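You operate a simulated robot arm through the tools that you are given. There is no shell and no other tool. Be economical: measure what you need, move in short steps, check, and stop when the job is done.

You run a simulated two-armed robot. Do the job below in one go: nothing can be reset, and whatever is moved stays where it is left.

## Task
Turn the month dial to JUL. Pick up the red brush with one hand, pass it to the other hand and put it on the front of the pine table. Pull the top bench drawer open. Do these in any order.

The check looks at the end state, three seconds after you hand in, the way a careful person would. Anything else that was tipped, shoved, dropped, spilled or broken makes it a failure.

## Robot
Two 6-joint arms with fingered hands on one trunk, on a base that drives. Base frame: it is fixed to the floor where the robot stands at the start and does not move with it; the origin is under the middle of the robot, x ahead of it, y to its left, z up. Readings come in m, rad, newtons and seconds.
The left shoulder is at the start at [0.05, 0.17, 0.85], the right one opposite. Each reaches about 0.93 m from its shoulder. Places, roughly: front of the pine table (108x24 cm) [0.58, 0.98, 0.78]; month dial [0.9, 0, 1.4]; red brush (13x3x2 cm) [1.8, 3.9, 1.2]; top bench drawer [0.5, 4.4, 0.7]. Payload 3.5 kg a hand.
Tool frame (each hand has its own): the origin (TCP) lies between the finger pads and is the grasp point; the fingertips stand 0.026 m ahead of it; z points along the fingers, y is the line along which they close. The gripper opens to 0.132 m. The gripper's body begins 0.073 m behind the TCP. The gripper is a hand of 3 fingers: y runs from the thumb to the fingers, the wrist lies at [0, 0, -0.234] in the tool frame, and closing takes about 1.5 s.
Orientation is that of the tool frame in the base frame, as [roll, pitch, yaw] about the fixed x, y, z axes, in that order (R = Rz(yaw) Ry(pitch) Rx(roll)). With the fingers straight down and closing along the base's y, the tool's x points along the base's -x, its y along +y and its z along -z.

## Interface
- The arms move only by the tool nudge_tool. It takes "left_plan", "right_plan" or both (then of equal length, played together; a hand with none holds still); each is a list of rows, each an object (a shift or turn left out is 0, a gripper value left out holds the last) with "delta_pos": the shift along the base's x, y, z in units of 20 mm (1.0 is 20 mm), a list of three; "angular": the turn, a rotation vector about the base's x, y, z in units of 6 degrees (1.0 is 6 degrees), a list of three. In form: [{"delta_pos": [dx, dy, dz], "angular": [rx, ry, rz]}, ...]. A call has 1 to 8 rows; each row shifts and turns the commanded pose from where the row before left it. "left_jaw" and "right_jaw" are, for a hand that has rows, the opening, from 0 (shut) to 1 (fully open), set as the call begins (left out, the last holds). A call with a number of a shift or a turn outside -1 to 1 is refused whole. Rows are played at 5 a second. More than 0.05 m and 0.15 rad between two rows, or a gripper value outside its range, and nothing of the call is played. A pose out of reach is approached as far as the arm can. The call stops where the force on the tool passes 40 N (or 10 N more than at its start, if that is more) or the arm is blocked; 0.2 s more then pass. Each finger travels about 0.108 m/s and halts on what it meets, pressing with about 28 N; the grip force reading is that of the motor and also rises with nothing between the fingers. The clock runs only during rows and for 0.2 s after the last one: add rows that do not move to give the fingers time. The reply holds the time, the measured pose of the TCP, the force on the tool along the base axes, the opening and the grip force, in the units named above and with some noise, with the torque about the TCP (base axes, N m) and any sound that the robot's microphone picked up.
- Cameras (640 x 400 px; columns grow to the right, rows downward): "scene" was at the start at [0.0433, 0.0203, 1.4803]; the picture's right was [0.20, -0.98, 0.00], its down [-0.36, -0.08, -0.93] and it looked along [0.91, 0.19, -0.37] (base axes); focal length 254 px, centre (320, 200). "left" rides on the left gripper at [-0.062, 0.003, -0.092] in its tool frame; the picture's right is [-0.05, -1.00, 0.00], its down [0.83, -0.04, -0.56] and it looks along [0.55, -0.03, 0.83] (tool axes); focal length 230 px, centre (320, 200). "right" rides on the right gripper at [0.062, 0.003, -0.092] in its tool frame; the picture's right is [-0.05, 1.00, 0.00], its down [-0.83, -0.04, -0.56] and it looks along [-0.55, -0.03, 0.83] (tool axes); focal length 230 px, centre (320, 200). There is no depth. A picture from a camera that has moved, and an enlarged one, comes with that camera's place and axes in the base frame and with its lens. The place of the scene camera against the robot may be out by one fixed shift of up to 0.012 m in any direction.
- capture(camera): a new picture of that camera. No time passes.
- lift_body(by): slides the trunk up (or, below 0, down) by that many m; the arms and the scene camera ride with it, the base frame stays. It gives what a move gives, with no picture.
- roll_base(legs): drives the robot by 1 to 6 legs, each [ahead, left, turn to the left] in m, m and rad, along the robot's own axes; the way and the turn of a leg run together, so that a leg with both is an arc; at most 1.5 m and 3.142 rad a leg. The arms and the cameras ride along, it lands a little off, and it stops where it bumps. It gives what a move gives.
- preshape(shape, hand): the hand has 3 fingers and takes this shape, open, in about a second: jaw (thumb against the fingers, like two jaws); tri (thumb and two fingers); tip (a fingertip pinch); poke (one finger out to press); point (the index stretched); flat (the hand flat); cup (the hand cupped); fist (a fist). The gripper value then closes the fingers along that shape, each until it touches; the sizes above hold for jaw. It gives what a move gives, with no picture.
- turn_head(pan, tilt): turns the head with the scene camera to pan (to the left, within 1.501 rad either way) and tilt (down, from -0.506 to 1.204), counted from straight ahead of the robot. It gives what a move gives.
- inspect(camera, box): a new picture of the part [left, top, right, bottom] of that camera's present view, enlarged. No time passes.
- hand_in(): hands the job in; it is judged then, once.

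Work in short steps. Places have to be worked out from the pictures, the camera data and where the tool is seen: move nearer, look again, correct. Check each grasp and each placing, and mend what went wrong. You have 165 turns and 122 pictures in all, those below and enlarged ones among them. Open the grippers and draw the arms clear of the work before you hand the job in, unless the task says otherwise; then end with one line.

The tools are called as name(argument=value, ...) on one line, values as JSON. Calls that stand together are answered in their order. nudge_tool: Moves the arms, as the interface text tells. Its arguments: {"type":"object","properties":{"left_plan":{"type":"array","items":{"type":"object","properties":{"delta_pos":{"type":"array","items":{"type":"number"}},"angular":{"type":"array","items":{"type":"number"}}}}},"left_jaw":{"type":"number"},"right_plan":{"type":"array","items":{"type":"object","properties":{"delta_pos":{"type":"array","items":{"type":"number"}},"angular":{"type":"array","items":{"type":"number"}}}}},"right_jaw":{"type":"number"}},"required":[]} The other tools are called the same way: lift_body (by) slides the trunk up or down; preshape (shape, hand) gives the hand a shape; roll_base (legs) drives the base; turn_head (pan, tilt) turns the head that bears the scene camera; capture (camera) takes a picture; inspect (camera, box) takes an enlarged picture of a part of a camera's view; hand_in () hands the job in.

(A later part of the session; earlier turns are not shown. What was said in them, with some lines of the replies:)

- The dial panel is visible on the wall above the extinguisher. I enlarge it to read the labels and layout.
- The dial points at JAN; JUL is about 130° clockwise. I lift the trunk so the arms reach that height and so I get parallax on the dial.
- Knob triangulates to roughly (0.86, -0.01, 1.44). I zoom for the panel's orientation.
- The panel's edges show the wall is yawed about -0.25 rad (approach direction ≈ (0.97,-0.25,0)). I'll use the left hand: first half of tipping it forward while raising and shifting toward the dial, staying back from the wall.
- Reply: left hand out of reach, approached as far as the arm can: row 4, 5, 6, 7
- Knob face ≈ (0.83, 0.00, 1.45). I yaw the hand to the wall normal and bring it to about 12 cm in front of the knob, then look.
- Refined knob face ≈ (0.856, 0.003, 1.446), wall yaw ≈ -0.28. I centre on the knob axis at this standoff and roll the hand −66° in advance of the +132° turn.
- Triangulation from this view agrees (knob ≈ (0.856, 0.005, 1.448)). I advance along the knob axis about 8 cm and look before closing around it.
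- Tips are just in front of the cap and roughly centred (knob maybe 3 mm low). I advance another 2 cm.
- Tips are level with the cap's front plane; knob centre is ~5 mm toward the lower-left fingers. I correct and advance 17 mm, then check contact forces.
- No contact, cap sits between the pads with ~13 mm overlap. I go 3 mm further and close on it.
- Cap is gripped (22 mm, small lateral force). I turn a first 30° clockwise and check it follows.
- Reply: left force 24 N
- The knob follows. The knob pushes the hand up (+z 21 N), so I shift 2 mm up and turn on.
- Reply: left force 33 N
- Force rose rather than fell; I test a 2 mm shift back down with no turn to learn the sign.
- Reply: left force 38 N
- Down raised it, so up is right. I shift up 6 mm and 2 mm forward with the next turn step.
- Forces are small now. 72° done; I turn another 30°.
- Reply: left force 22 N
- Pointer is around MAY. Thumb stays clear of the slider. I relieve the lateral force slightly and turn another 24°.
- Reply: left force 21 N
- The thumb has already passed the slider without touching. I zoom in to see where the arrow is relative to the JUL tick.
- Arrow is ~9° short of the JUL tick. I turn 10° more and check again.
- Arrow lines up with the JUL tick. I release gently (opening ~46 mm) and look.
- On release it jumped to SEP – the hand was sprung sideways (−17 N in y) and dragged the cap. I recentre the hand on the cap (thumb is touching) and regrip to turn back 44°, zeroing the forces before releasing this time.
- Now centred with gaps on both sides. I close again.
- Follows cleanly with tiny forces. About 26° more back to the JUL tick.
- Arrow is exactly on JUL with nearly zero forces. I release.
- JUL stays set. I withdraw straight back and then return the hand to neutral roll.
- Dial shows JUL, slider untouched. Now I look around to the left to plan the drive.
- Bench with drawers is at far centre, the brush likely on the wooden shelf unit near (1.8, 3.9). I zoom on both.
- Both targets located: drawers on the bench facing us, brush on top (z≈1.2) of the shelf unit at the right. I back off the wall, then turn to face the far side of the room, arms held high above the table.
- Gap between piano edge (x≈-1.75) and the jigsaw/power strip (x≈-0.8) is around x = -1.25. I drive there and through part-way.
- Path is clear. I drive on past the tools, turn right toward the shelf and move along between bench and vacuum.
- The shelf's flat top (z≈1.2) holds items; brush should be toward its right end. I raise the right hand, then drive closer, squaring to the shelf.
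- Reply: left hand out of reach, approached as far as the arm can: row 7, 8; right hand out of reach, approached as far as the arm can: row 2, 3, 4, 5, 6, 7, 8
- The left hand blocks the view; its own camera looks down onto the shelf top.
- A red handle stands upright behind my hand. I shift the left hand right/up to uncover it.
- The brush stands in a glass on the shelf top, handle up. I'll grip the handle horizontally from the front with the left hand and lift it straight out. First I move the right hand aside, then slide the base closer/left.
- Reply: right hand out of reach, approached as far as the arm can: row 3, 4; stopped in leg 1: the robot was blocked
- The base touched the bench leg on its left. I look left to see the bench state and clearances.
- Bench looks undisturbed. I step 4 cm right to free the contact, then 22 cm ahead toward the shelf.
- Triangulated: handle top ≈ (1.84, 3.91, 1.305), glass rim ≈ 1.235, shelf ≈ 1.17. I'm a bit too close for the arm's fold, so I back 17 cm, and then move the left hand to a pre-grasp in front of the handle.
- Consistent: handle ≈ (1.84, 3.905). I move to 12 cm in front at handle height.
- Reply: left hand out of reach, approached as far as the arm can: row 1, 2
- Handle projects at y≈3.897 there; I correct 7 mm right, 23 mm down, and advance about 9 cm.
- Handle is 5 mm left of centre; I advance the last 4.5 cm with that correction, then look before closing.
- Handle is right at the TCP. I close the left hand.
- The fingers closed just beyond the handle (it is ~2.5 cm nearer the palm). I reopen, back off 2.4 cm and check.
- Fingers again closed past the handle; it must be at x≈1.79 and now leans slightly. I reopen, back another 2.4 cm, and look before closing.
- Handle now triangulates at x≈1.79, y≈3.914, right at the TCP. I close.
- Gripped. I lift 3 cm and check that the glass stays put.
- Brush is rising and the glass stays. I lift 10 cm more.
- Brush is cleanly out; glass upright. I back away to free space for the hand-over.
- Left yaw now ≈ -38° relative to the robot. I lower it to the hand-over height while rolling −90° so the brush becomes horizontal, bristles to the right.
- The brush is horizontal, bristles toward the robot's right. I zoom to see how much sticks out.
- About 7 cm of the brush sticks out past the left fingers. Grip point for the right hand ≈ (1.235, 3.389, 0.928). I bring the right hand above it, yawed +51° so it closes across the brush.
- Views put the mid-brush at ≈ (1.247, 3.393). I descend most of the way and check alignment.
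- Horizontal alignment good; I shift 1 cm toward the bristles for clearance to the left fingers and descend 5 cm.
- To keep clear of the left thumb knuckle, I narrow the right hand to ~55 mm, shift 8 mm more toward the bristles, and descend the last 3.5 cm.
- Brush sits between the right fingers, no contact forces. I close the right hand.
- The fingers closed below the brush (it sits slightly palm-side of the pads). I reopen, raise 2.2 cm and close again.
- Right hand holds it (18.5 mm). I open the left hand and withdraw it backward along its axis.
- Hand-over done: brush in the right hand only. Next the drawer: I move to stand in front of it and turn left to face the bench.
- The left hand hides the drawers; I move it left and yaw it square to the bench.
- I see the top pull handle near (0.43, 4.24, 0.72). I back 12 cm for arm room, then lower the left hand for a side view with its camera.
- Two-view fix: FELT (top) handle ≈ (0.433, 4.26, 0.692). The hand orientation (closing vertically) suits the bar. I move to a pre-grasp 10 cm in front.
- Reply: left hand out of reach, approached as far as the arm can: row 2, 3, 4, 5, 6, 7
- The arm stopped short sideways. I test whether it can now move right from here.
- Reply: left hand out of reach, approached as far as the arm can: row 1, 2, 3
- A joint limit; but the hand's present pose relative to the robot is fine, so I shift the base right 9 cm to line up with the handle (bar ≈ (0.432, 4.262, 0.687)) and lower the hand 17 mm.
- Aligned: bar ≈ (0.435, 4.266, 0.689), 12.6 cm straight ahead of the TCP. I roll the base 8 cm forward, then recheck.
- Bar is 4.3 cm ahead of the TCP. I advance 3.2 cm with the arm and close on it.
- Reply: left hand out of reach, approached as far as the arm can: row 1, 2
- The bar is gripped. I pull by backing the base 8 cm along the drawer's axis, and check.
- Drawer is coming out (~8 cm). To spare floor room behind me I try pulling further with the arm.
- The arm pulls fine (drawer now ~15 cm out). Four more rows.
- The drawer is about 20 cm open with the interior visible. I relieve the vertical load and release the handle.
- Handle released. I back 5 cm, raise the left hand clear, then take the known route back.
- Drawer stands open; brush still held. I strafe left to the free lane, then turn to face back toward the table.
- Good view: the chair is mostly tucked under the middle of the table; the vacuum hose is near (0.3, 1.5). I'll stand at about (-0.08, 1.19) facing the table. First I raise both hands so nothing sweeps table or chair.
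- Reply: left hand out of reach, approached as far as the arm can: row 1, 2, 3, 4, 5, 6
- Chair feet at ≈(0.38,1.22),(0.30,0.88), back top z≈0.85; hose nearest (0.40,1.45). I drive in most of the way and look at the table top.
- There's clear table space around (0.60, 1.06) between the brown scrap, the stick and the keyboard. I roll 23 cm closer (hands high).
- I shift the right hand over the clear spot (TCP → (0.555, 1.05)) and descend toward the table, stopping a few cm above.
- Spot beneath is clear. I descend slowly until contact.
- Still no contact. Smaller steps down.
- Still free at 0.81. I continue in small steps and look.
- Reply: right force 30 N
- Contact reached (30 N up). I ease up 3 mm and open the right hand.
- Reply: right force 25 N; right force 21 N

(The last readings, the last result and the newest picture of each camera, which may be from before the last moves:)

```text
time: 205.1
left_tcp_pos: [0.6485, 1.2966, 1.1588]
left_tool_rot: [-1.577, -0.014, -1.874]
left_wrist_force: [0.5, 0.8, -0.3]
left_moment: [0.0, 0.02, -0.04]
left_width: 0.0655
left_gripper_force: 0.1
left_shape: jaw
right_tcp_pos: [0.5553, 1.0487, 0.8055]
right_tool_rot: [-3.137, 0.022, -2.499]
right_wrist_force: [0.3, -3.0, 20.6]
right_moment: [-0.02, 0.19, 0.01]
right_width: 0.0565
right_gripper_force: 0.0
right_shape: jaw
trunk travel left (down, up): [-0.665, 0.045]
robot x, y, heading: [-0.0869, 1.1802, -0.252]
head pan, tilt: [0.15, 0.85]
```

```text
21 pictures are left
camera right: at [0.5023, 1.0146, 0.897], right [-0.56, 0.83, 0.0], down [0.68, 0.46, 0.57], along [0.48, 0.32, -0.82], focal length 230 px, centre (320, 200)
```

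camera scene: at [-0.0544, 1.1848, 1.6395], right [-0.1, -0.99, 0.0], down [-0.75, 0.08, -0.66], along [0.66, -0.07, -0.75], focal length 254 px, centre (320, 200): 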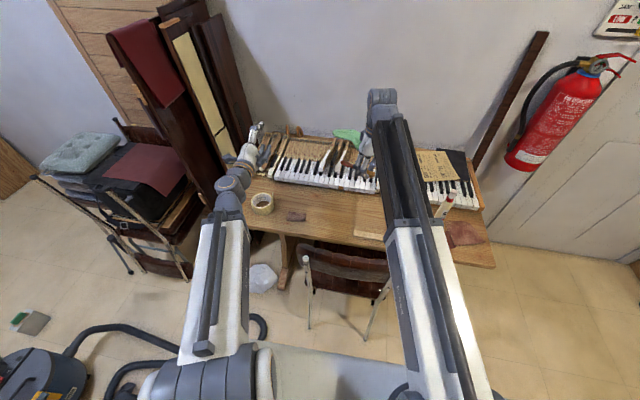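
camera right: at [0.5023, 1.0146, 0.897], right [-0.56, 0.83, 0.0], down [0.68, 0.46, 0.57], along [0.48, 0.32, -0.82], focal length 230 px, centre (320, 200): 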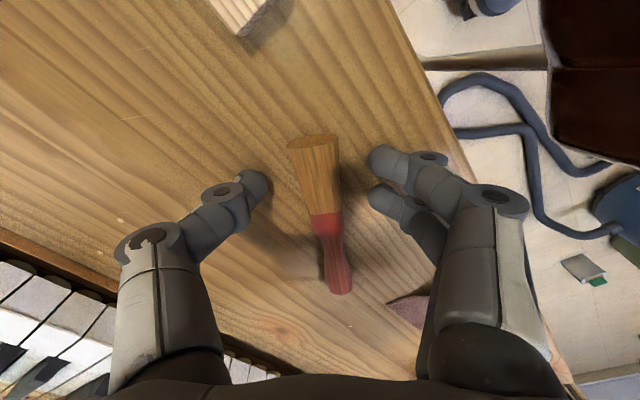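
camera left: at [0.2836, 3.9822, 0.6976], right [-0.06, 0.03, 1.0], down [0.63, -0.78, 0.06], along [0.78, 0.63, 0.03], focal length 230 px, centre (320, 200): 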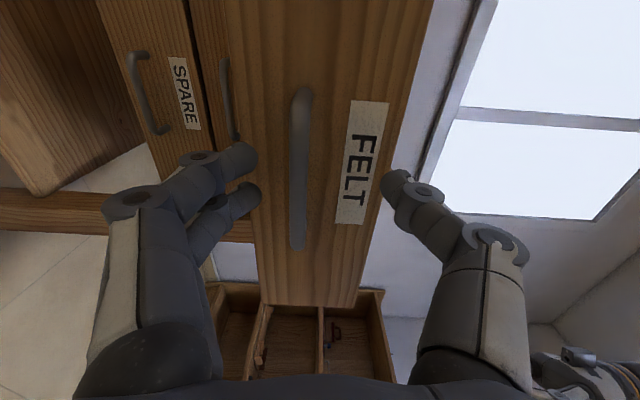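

Brush is lying on the table. I raise the right hand straight up.

nudge_tool(right_plan=[{"delta_pos": [0, 0, 0.5]}, {"delta_pos": [0, 0, 0.8]}, {"delta_pos": [0, 0, 1]}, {"delta_pos": [0, 0, 1]}, {"delta_pos": [0, 0, 1]}, {"delta_pos": [0, 0, 1]}, {"delta_pos": [0, 0, 1]}, {"delta_pos": [0, 0, 1]}])

capture(camera="right")

nudge_tool(right_plan=[{"delta_pos": [0, 0, 1]}, {"delta_pos": [0, 0, 1]}, {"delta_pos": [0, 0, 1]}, {"delta_pos": [0, 0, 1]}, {"delta_pos": [0, 0, 1]}, {"delta_pos": [0, 0, 1]}])

```text
time: 206.8
left_tcp_pos: [0.6509, 1.2969, 1.1573]
left_tool_rot: [-1.578, -0.014, -1.872]
left_wrist_force: [-0.1, -0.2, 0.3]
left_moment: [0.0, 0.0, 0.0]
left_width: 0.0656
left_gripper_force: 0.0
left_shape: jaw
right_tcp_pos: [0.556, 1.0486, 0.9495]
right_tool_rot: [-3.137, 0.021, -2.496]
right_wrist_force: [0.2, 0.5, -0.3]
right_moment: [0.0, 0.01, -0.02]
right_width: 0.0654
right_gripper_force: 0.0
right_shape: jaw
trunk travel left (down, up): [-0.665, 0.045]
robot x, y, heading: [-0.0853, 1.1805, -0.253]
head pan, tilt: [0.15, 0.85]
```

```text
20 pictures are left
camera right: at [0.5036, 1.0154, 1.0412], right [-0.56, 0.83, 0.0], down [0.68, 0.46, 0.57], along [0.48, 0.32, -0.82], focal length 230 px, centre (320, 200)
```

right: 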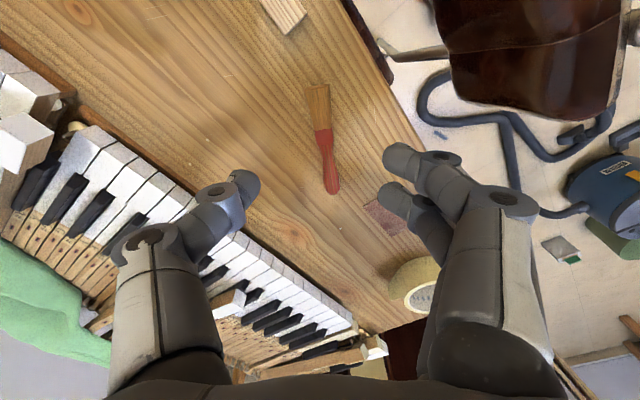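

```text
time: 208.2
left_tcp_pos: [0.6497, 1.2971, 1.157]
left_tool_rot: [-1.58, -0.014, -1.872]
left_wrist_force: [0.0, -0.7, -0.3]
left_moment: [-0.02, -0.01, 0.04]
left_width: 0.0657
left_gripper_force: 0.0
left_shape: jaw
right_tcp_pos: [0.5567, 1.048, 1.072]
right_tool_rot: [-3.139, 0.021, -2.496]
right_wrist_force: [0.3, 0.6, -0.1]
right_moment: [0.0, 0.0, -0.01]
right_width: 0.065
right_gripper_force: 0.1
right_shape: jaw
trunk travel left (down, up): [-0.665, 0.045]
robot x, y, heading: [-0.0881, 1.185, -0.255]
head pan, tilt: [0.15, 0.85]
```

The brush lies well within the front of the table, nothing else disturbed. I back the robot away and open both hands, then check the scene, the dial and the drawer.

roll_base(legs=[[-0.6, 0, 0]])

nudge_tool(left_plan=[{}, {}, {}, {}], right_plan=[{}, {}, {}, {}], left_jaw=1, right_jaw=1)

turn_head(pan=0.0, tilt=0.5)

capture(camera="scene")

turn_head(pan=1.2, tilt=0.3)

capture(camera="scene")

```text
time: 211.7
left_tcp_pos: [0.0595, 1.4538, 1.158]
left_tool_rot: [-1.578, -0.014, -1.861]
left_wrist_force: [0.1, 0.1, 0.3]
left_moment: [-0.02, -0.02, 0.0]
left_width: 0.0655
left_gripper_force: 0.1
left_shape: jaw
right_tcp_pos: [-0.0313, 1.2037, 1.0704]
right_tool_rot: [-3.138, 0.02, -2.487]
right_wrist_force: [0.4, -0.5, 1.0]
right_moment: [0.01, -0.02, -0.02]
right_width: 0.0649
right_gripper_force: 0.0
right_shape: jaw
trunk travel left (down, up): [-0.665, 0.045]
robot x, y, heading: [-0.6746, 1.3293, -0.242]
head pan, tilt: [0.15, 0.85]
```

```text
time: 212.7
left_tcp_pos: [0.0586, 1.4541, 1.1567]
left_tool_rot: [-1.58, -0.015, -1.862]
left_wrist_force: [-0.1, -0.6, -1.2]
left_moment: [0.0, -0.04, -0.03]
left_width: 0.132
left_gripper_force: 0.1
left_shape: jaw
right_tcp_pos: [-0.0319, 1.2049, 1.0698]
right_tool_rot: [-3.137, 0.023, -2.487]
right_wrist_force: [-0.4, -0.3, 0.1]
right_moment: [0.0, 0.02, 0.01]
right_width: 0.132
right_gripper_force: 0.1
right_shape: jaw
trunk travel left (down, up): [-0.665, 0.045]
robot x, y, heading: [-0.6744, 1.3296, -0.244]
head pan, tilt: [0.15, 0.85]
```

```text
time: 213.5
left_tcp_pos: [0.0599, 1.4533, 1.1572]
left_tool_rot: [-1.576, -0.015, -1.864]
left_wrist_force: [1.1, 0.0, -0.1]
left_moment: [-0.02, -0.02, 0.0]
left_width: 0.132
left_gripper_force: 0.2
left_shape: jaw
right_tcp_pos: [-0.0304, 1.2051, 1.0701]
right_tool_rot: [-3.138, 0.021, -2.488]
right_wrist_force: [0.0, -0.3, -0.2]
right_moment: [-0.02, -0.01, -0.02]
right_width: 0.1317
right_gripper_force: 0.0
right_shape: jaw
trunk travel left (down, up): [-0.665, 0.045]
robot x, y, heading: [-0.6751, 1.3313, -0.24]
head pan, tilt: [0.0, 0.499]
```

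```text
19 pictures are left
camera scene: at [-0.6336, 1.3199, 1.6694], right [-0.24, -0.97, 0.0], down [-0.47, 0.12, -0.88], along [0.85, -0.21, -0.48], focal length 254 px, centre (320, 200)
```

scene: 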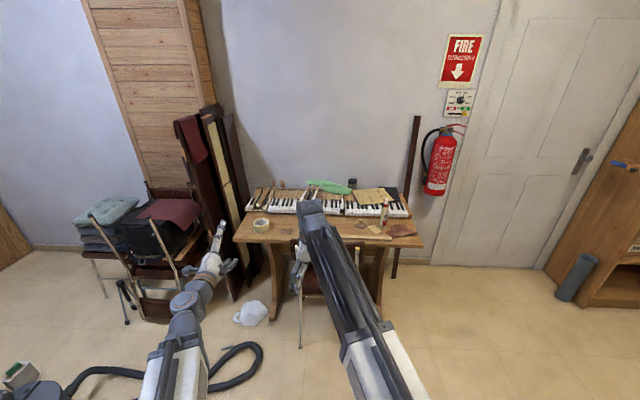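

```text
time: 214.9
left_tcp_pos: [0.059, 1.454, 1.1583]
left_tool_rot: [-1.578, -0.013, -1.861]
left_wrist_force: [-0.8, 0.9, 0.0]
left_moment: [-0.02, 0.01, -0.01]
left_width: 0.1318
left_gripper_force: 0.1
left_shape: jaw
right_tcp_pos: [-0.0313, 1.2051, 1.0709]
right_tool_rot: [-3.138, 0.02, -2.487]
right_wrist_force: [-0.4, 0.6, -0.6]
right_moment: [-0.03, 0.01, 0.0]
right_width: 0.132
right_gripper_force: 0.1
right_shape: jaw
trunk travel left (down, up): [-0.665, 0.045]
robot x, y, heading: [-0.6749, 1.3331, -0.243]
head pan, tilt: [1.201, 0.3]
```

```text
18 pictures are left
camera scene: at [-0.6682, 1.418, 1.6878], right [0.82, -0.58, 0.0], down [-0.17, -0.24, -0.96], along [0.55, 0.78, -0.3], focal length 254 px, centre (320, 200)
```

scene: 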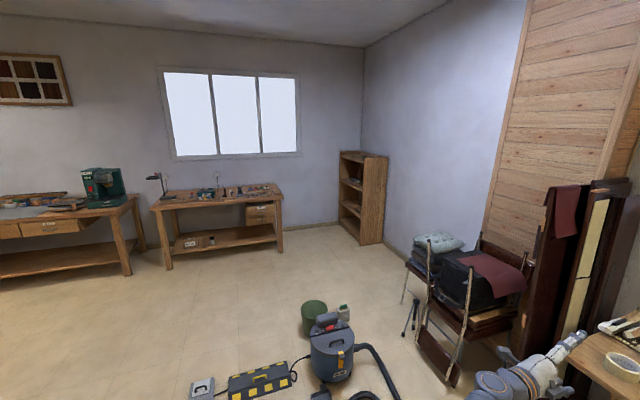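

inspect(camera="scene", box=[220, 180, 310, 260])

turn_head(pan=-0.15, tilt=0.3)

inspect(camera="scene", box=[380, 90, 460, 160])

```text
5.00 times, centred on (265, 220) of scene
camera zoom: at [-0.6682, 1.418, 1.6878], right [0.82, -0.58, 0.0], down [-0.17, -0.24, -0.96], along [0.55, 0.78, -0.3], focal length 1270 px, centre (595, 100)
```

zoom: 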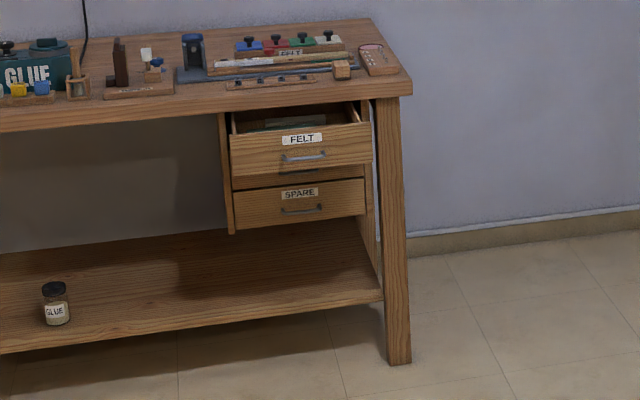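

```text
time: 216.4
left_tcp_pos: [0.0598, 1.4544, 1.157]
left_tool_rot: [-1.577, -0.014, -1.861]
left_wrist_force: [-0.6, -0.4, -0.2]
left_moment: [-0.01, -0.05, 0.04]
left_width: 0.1318
left_gripper_force: 0.0
left_shape: jaw
right_tcp_pos: [-0.0306, 1.2053, 1.0709]
right_tool_rot: [-3.139, 0.021, -2.487]
right_wrist_force: [-0.1, 0.0, 0.2]
right_moment: [-0.01, -0.03, 0.03]
right_width: 0.132
right_gripper_force: 0.1
right_shape: jaw
trunk travel left (down, up): [-0.665, 0.045]
robot x, y, heading: [-0.6733, 1.3294, -0.242]
head pan, tilt: [-0.15, 0.3]
```

```text
5.71 times, centred on (420, 125) of scene
camera zoom: at [-0.6356, 1.306, 1.6879], right [-0.38, -0.92, 0.0], down [-0.27, 0.11, -0.96], along [0.88, -0.36, -0.3], focal length 1451 px, centre (-251, 629)
```

zoom: 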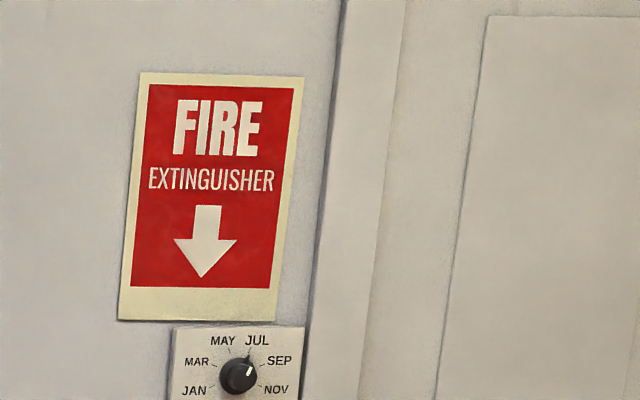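

The dial reads JUL, the FELT (top) drawer is open, and the brush lies on the front of the table. Both hands are open and clear, so I hand in.

hand_in()

```text
The job is handed in.
```

The dial points to JUL, the red brush went from the left hand to the right and lies on the front of the pine table, and the top bench drawer is about 20 cm open; the base bumped a bench leg once, and nothing looked moved.
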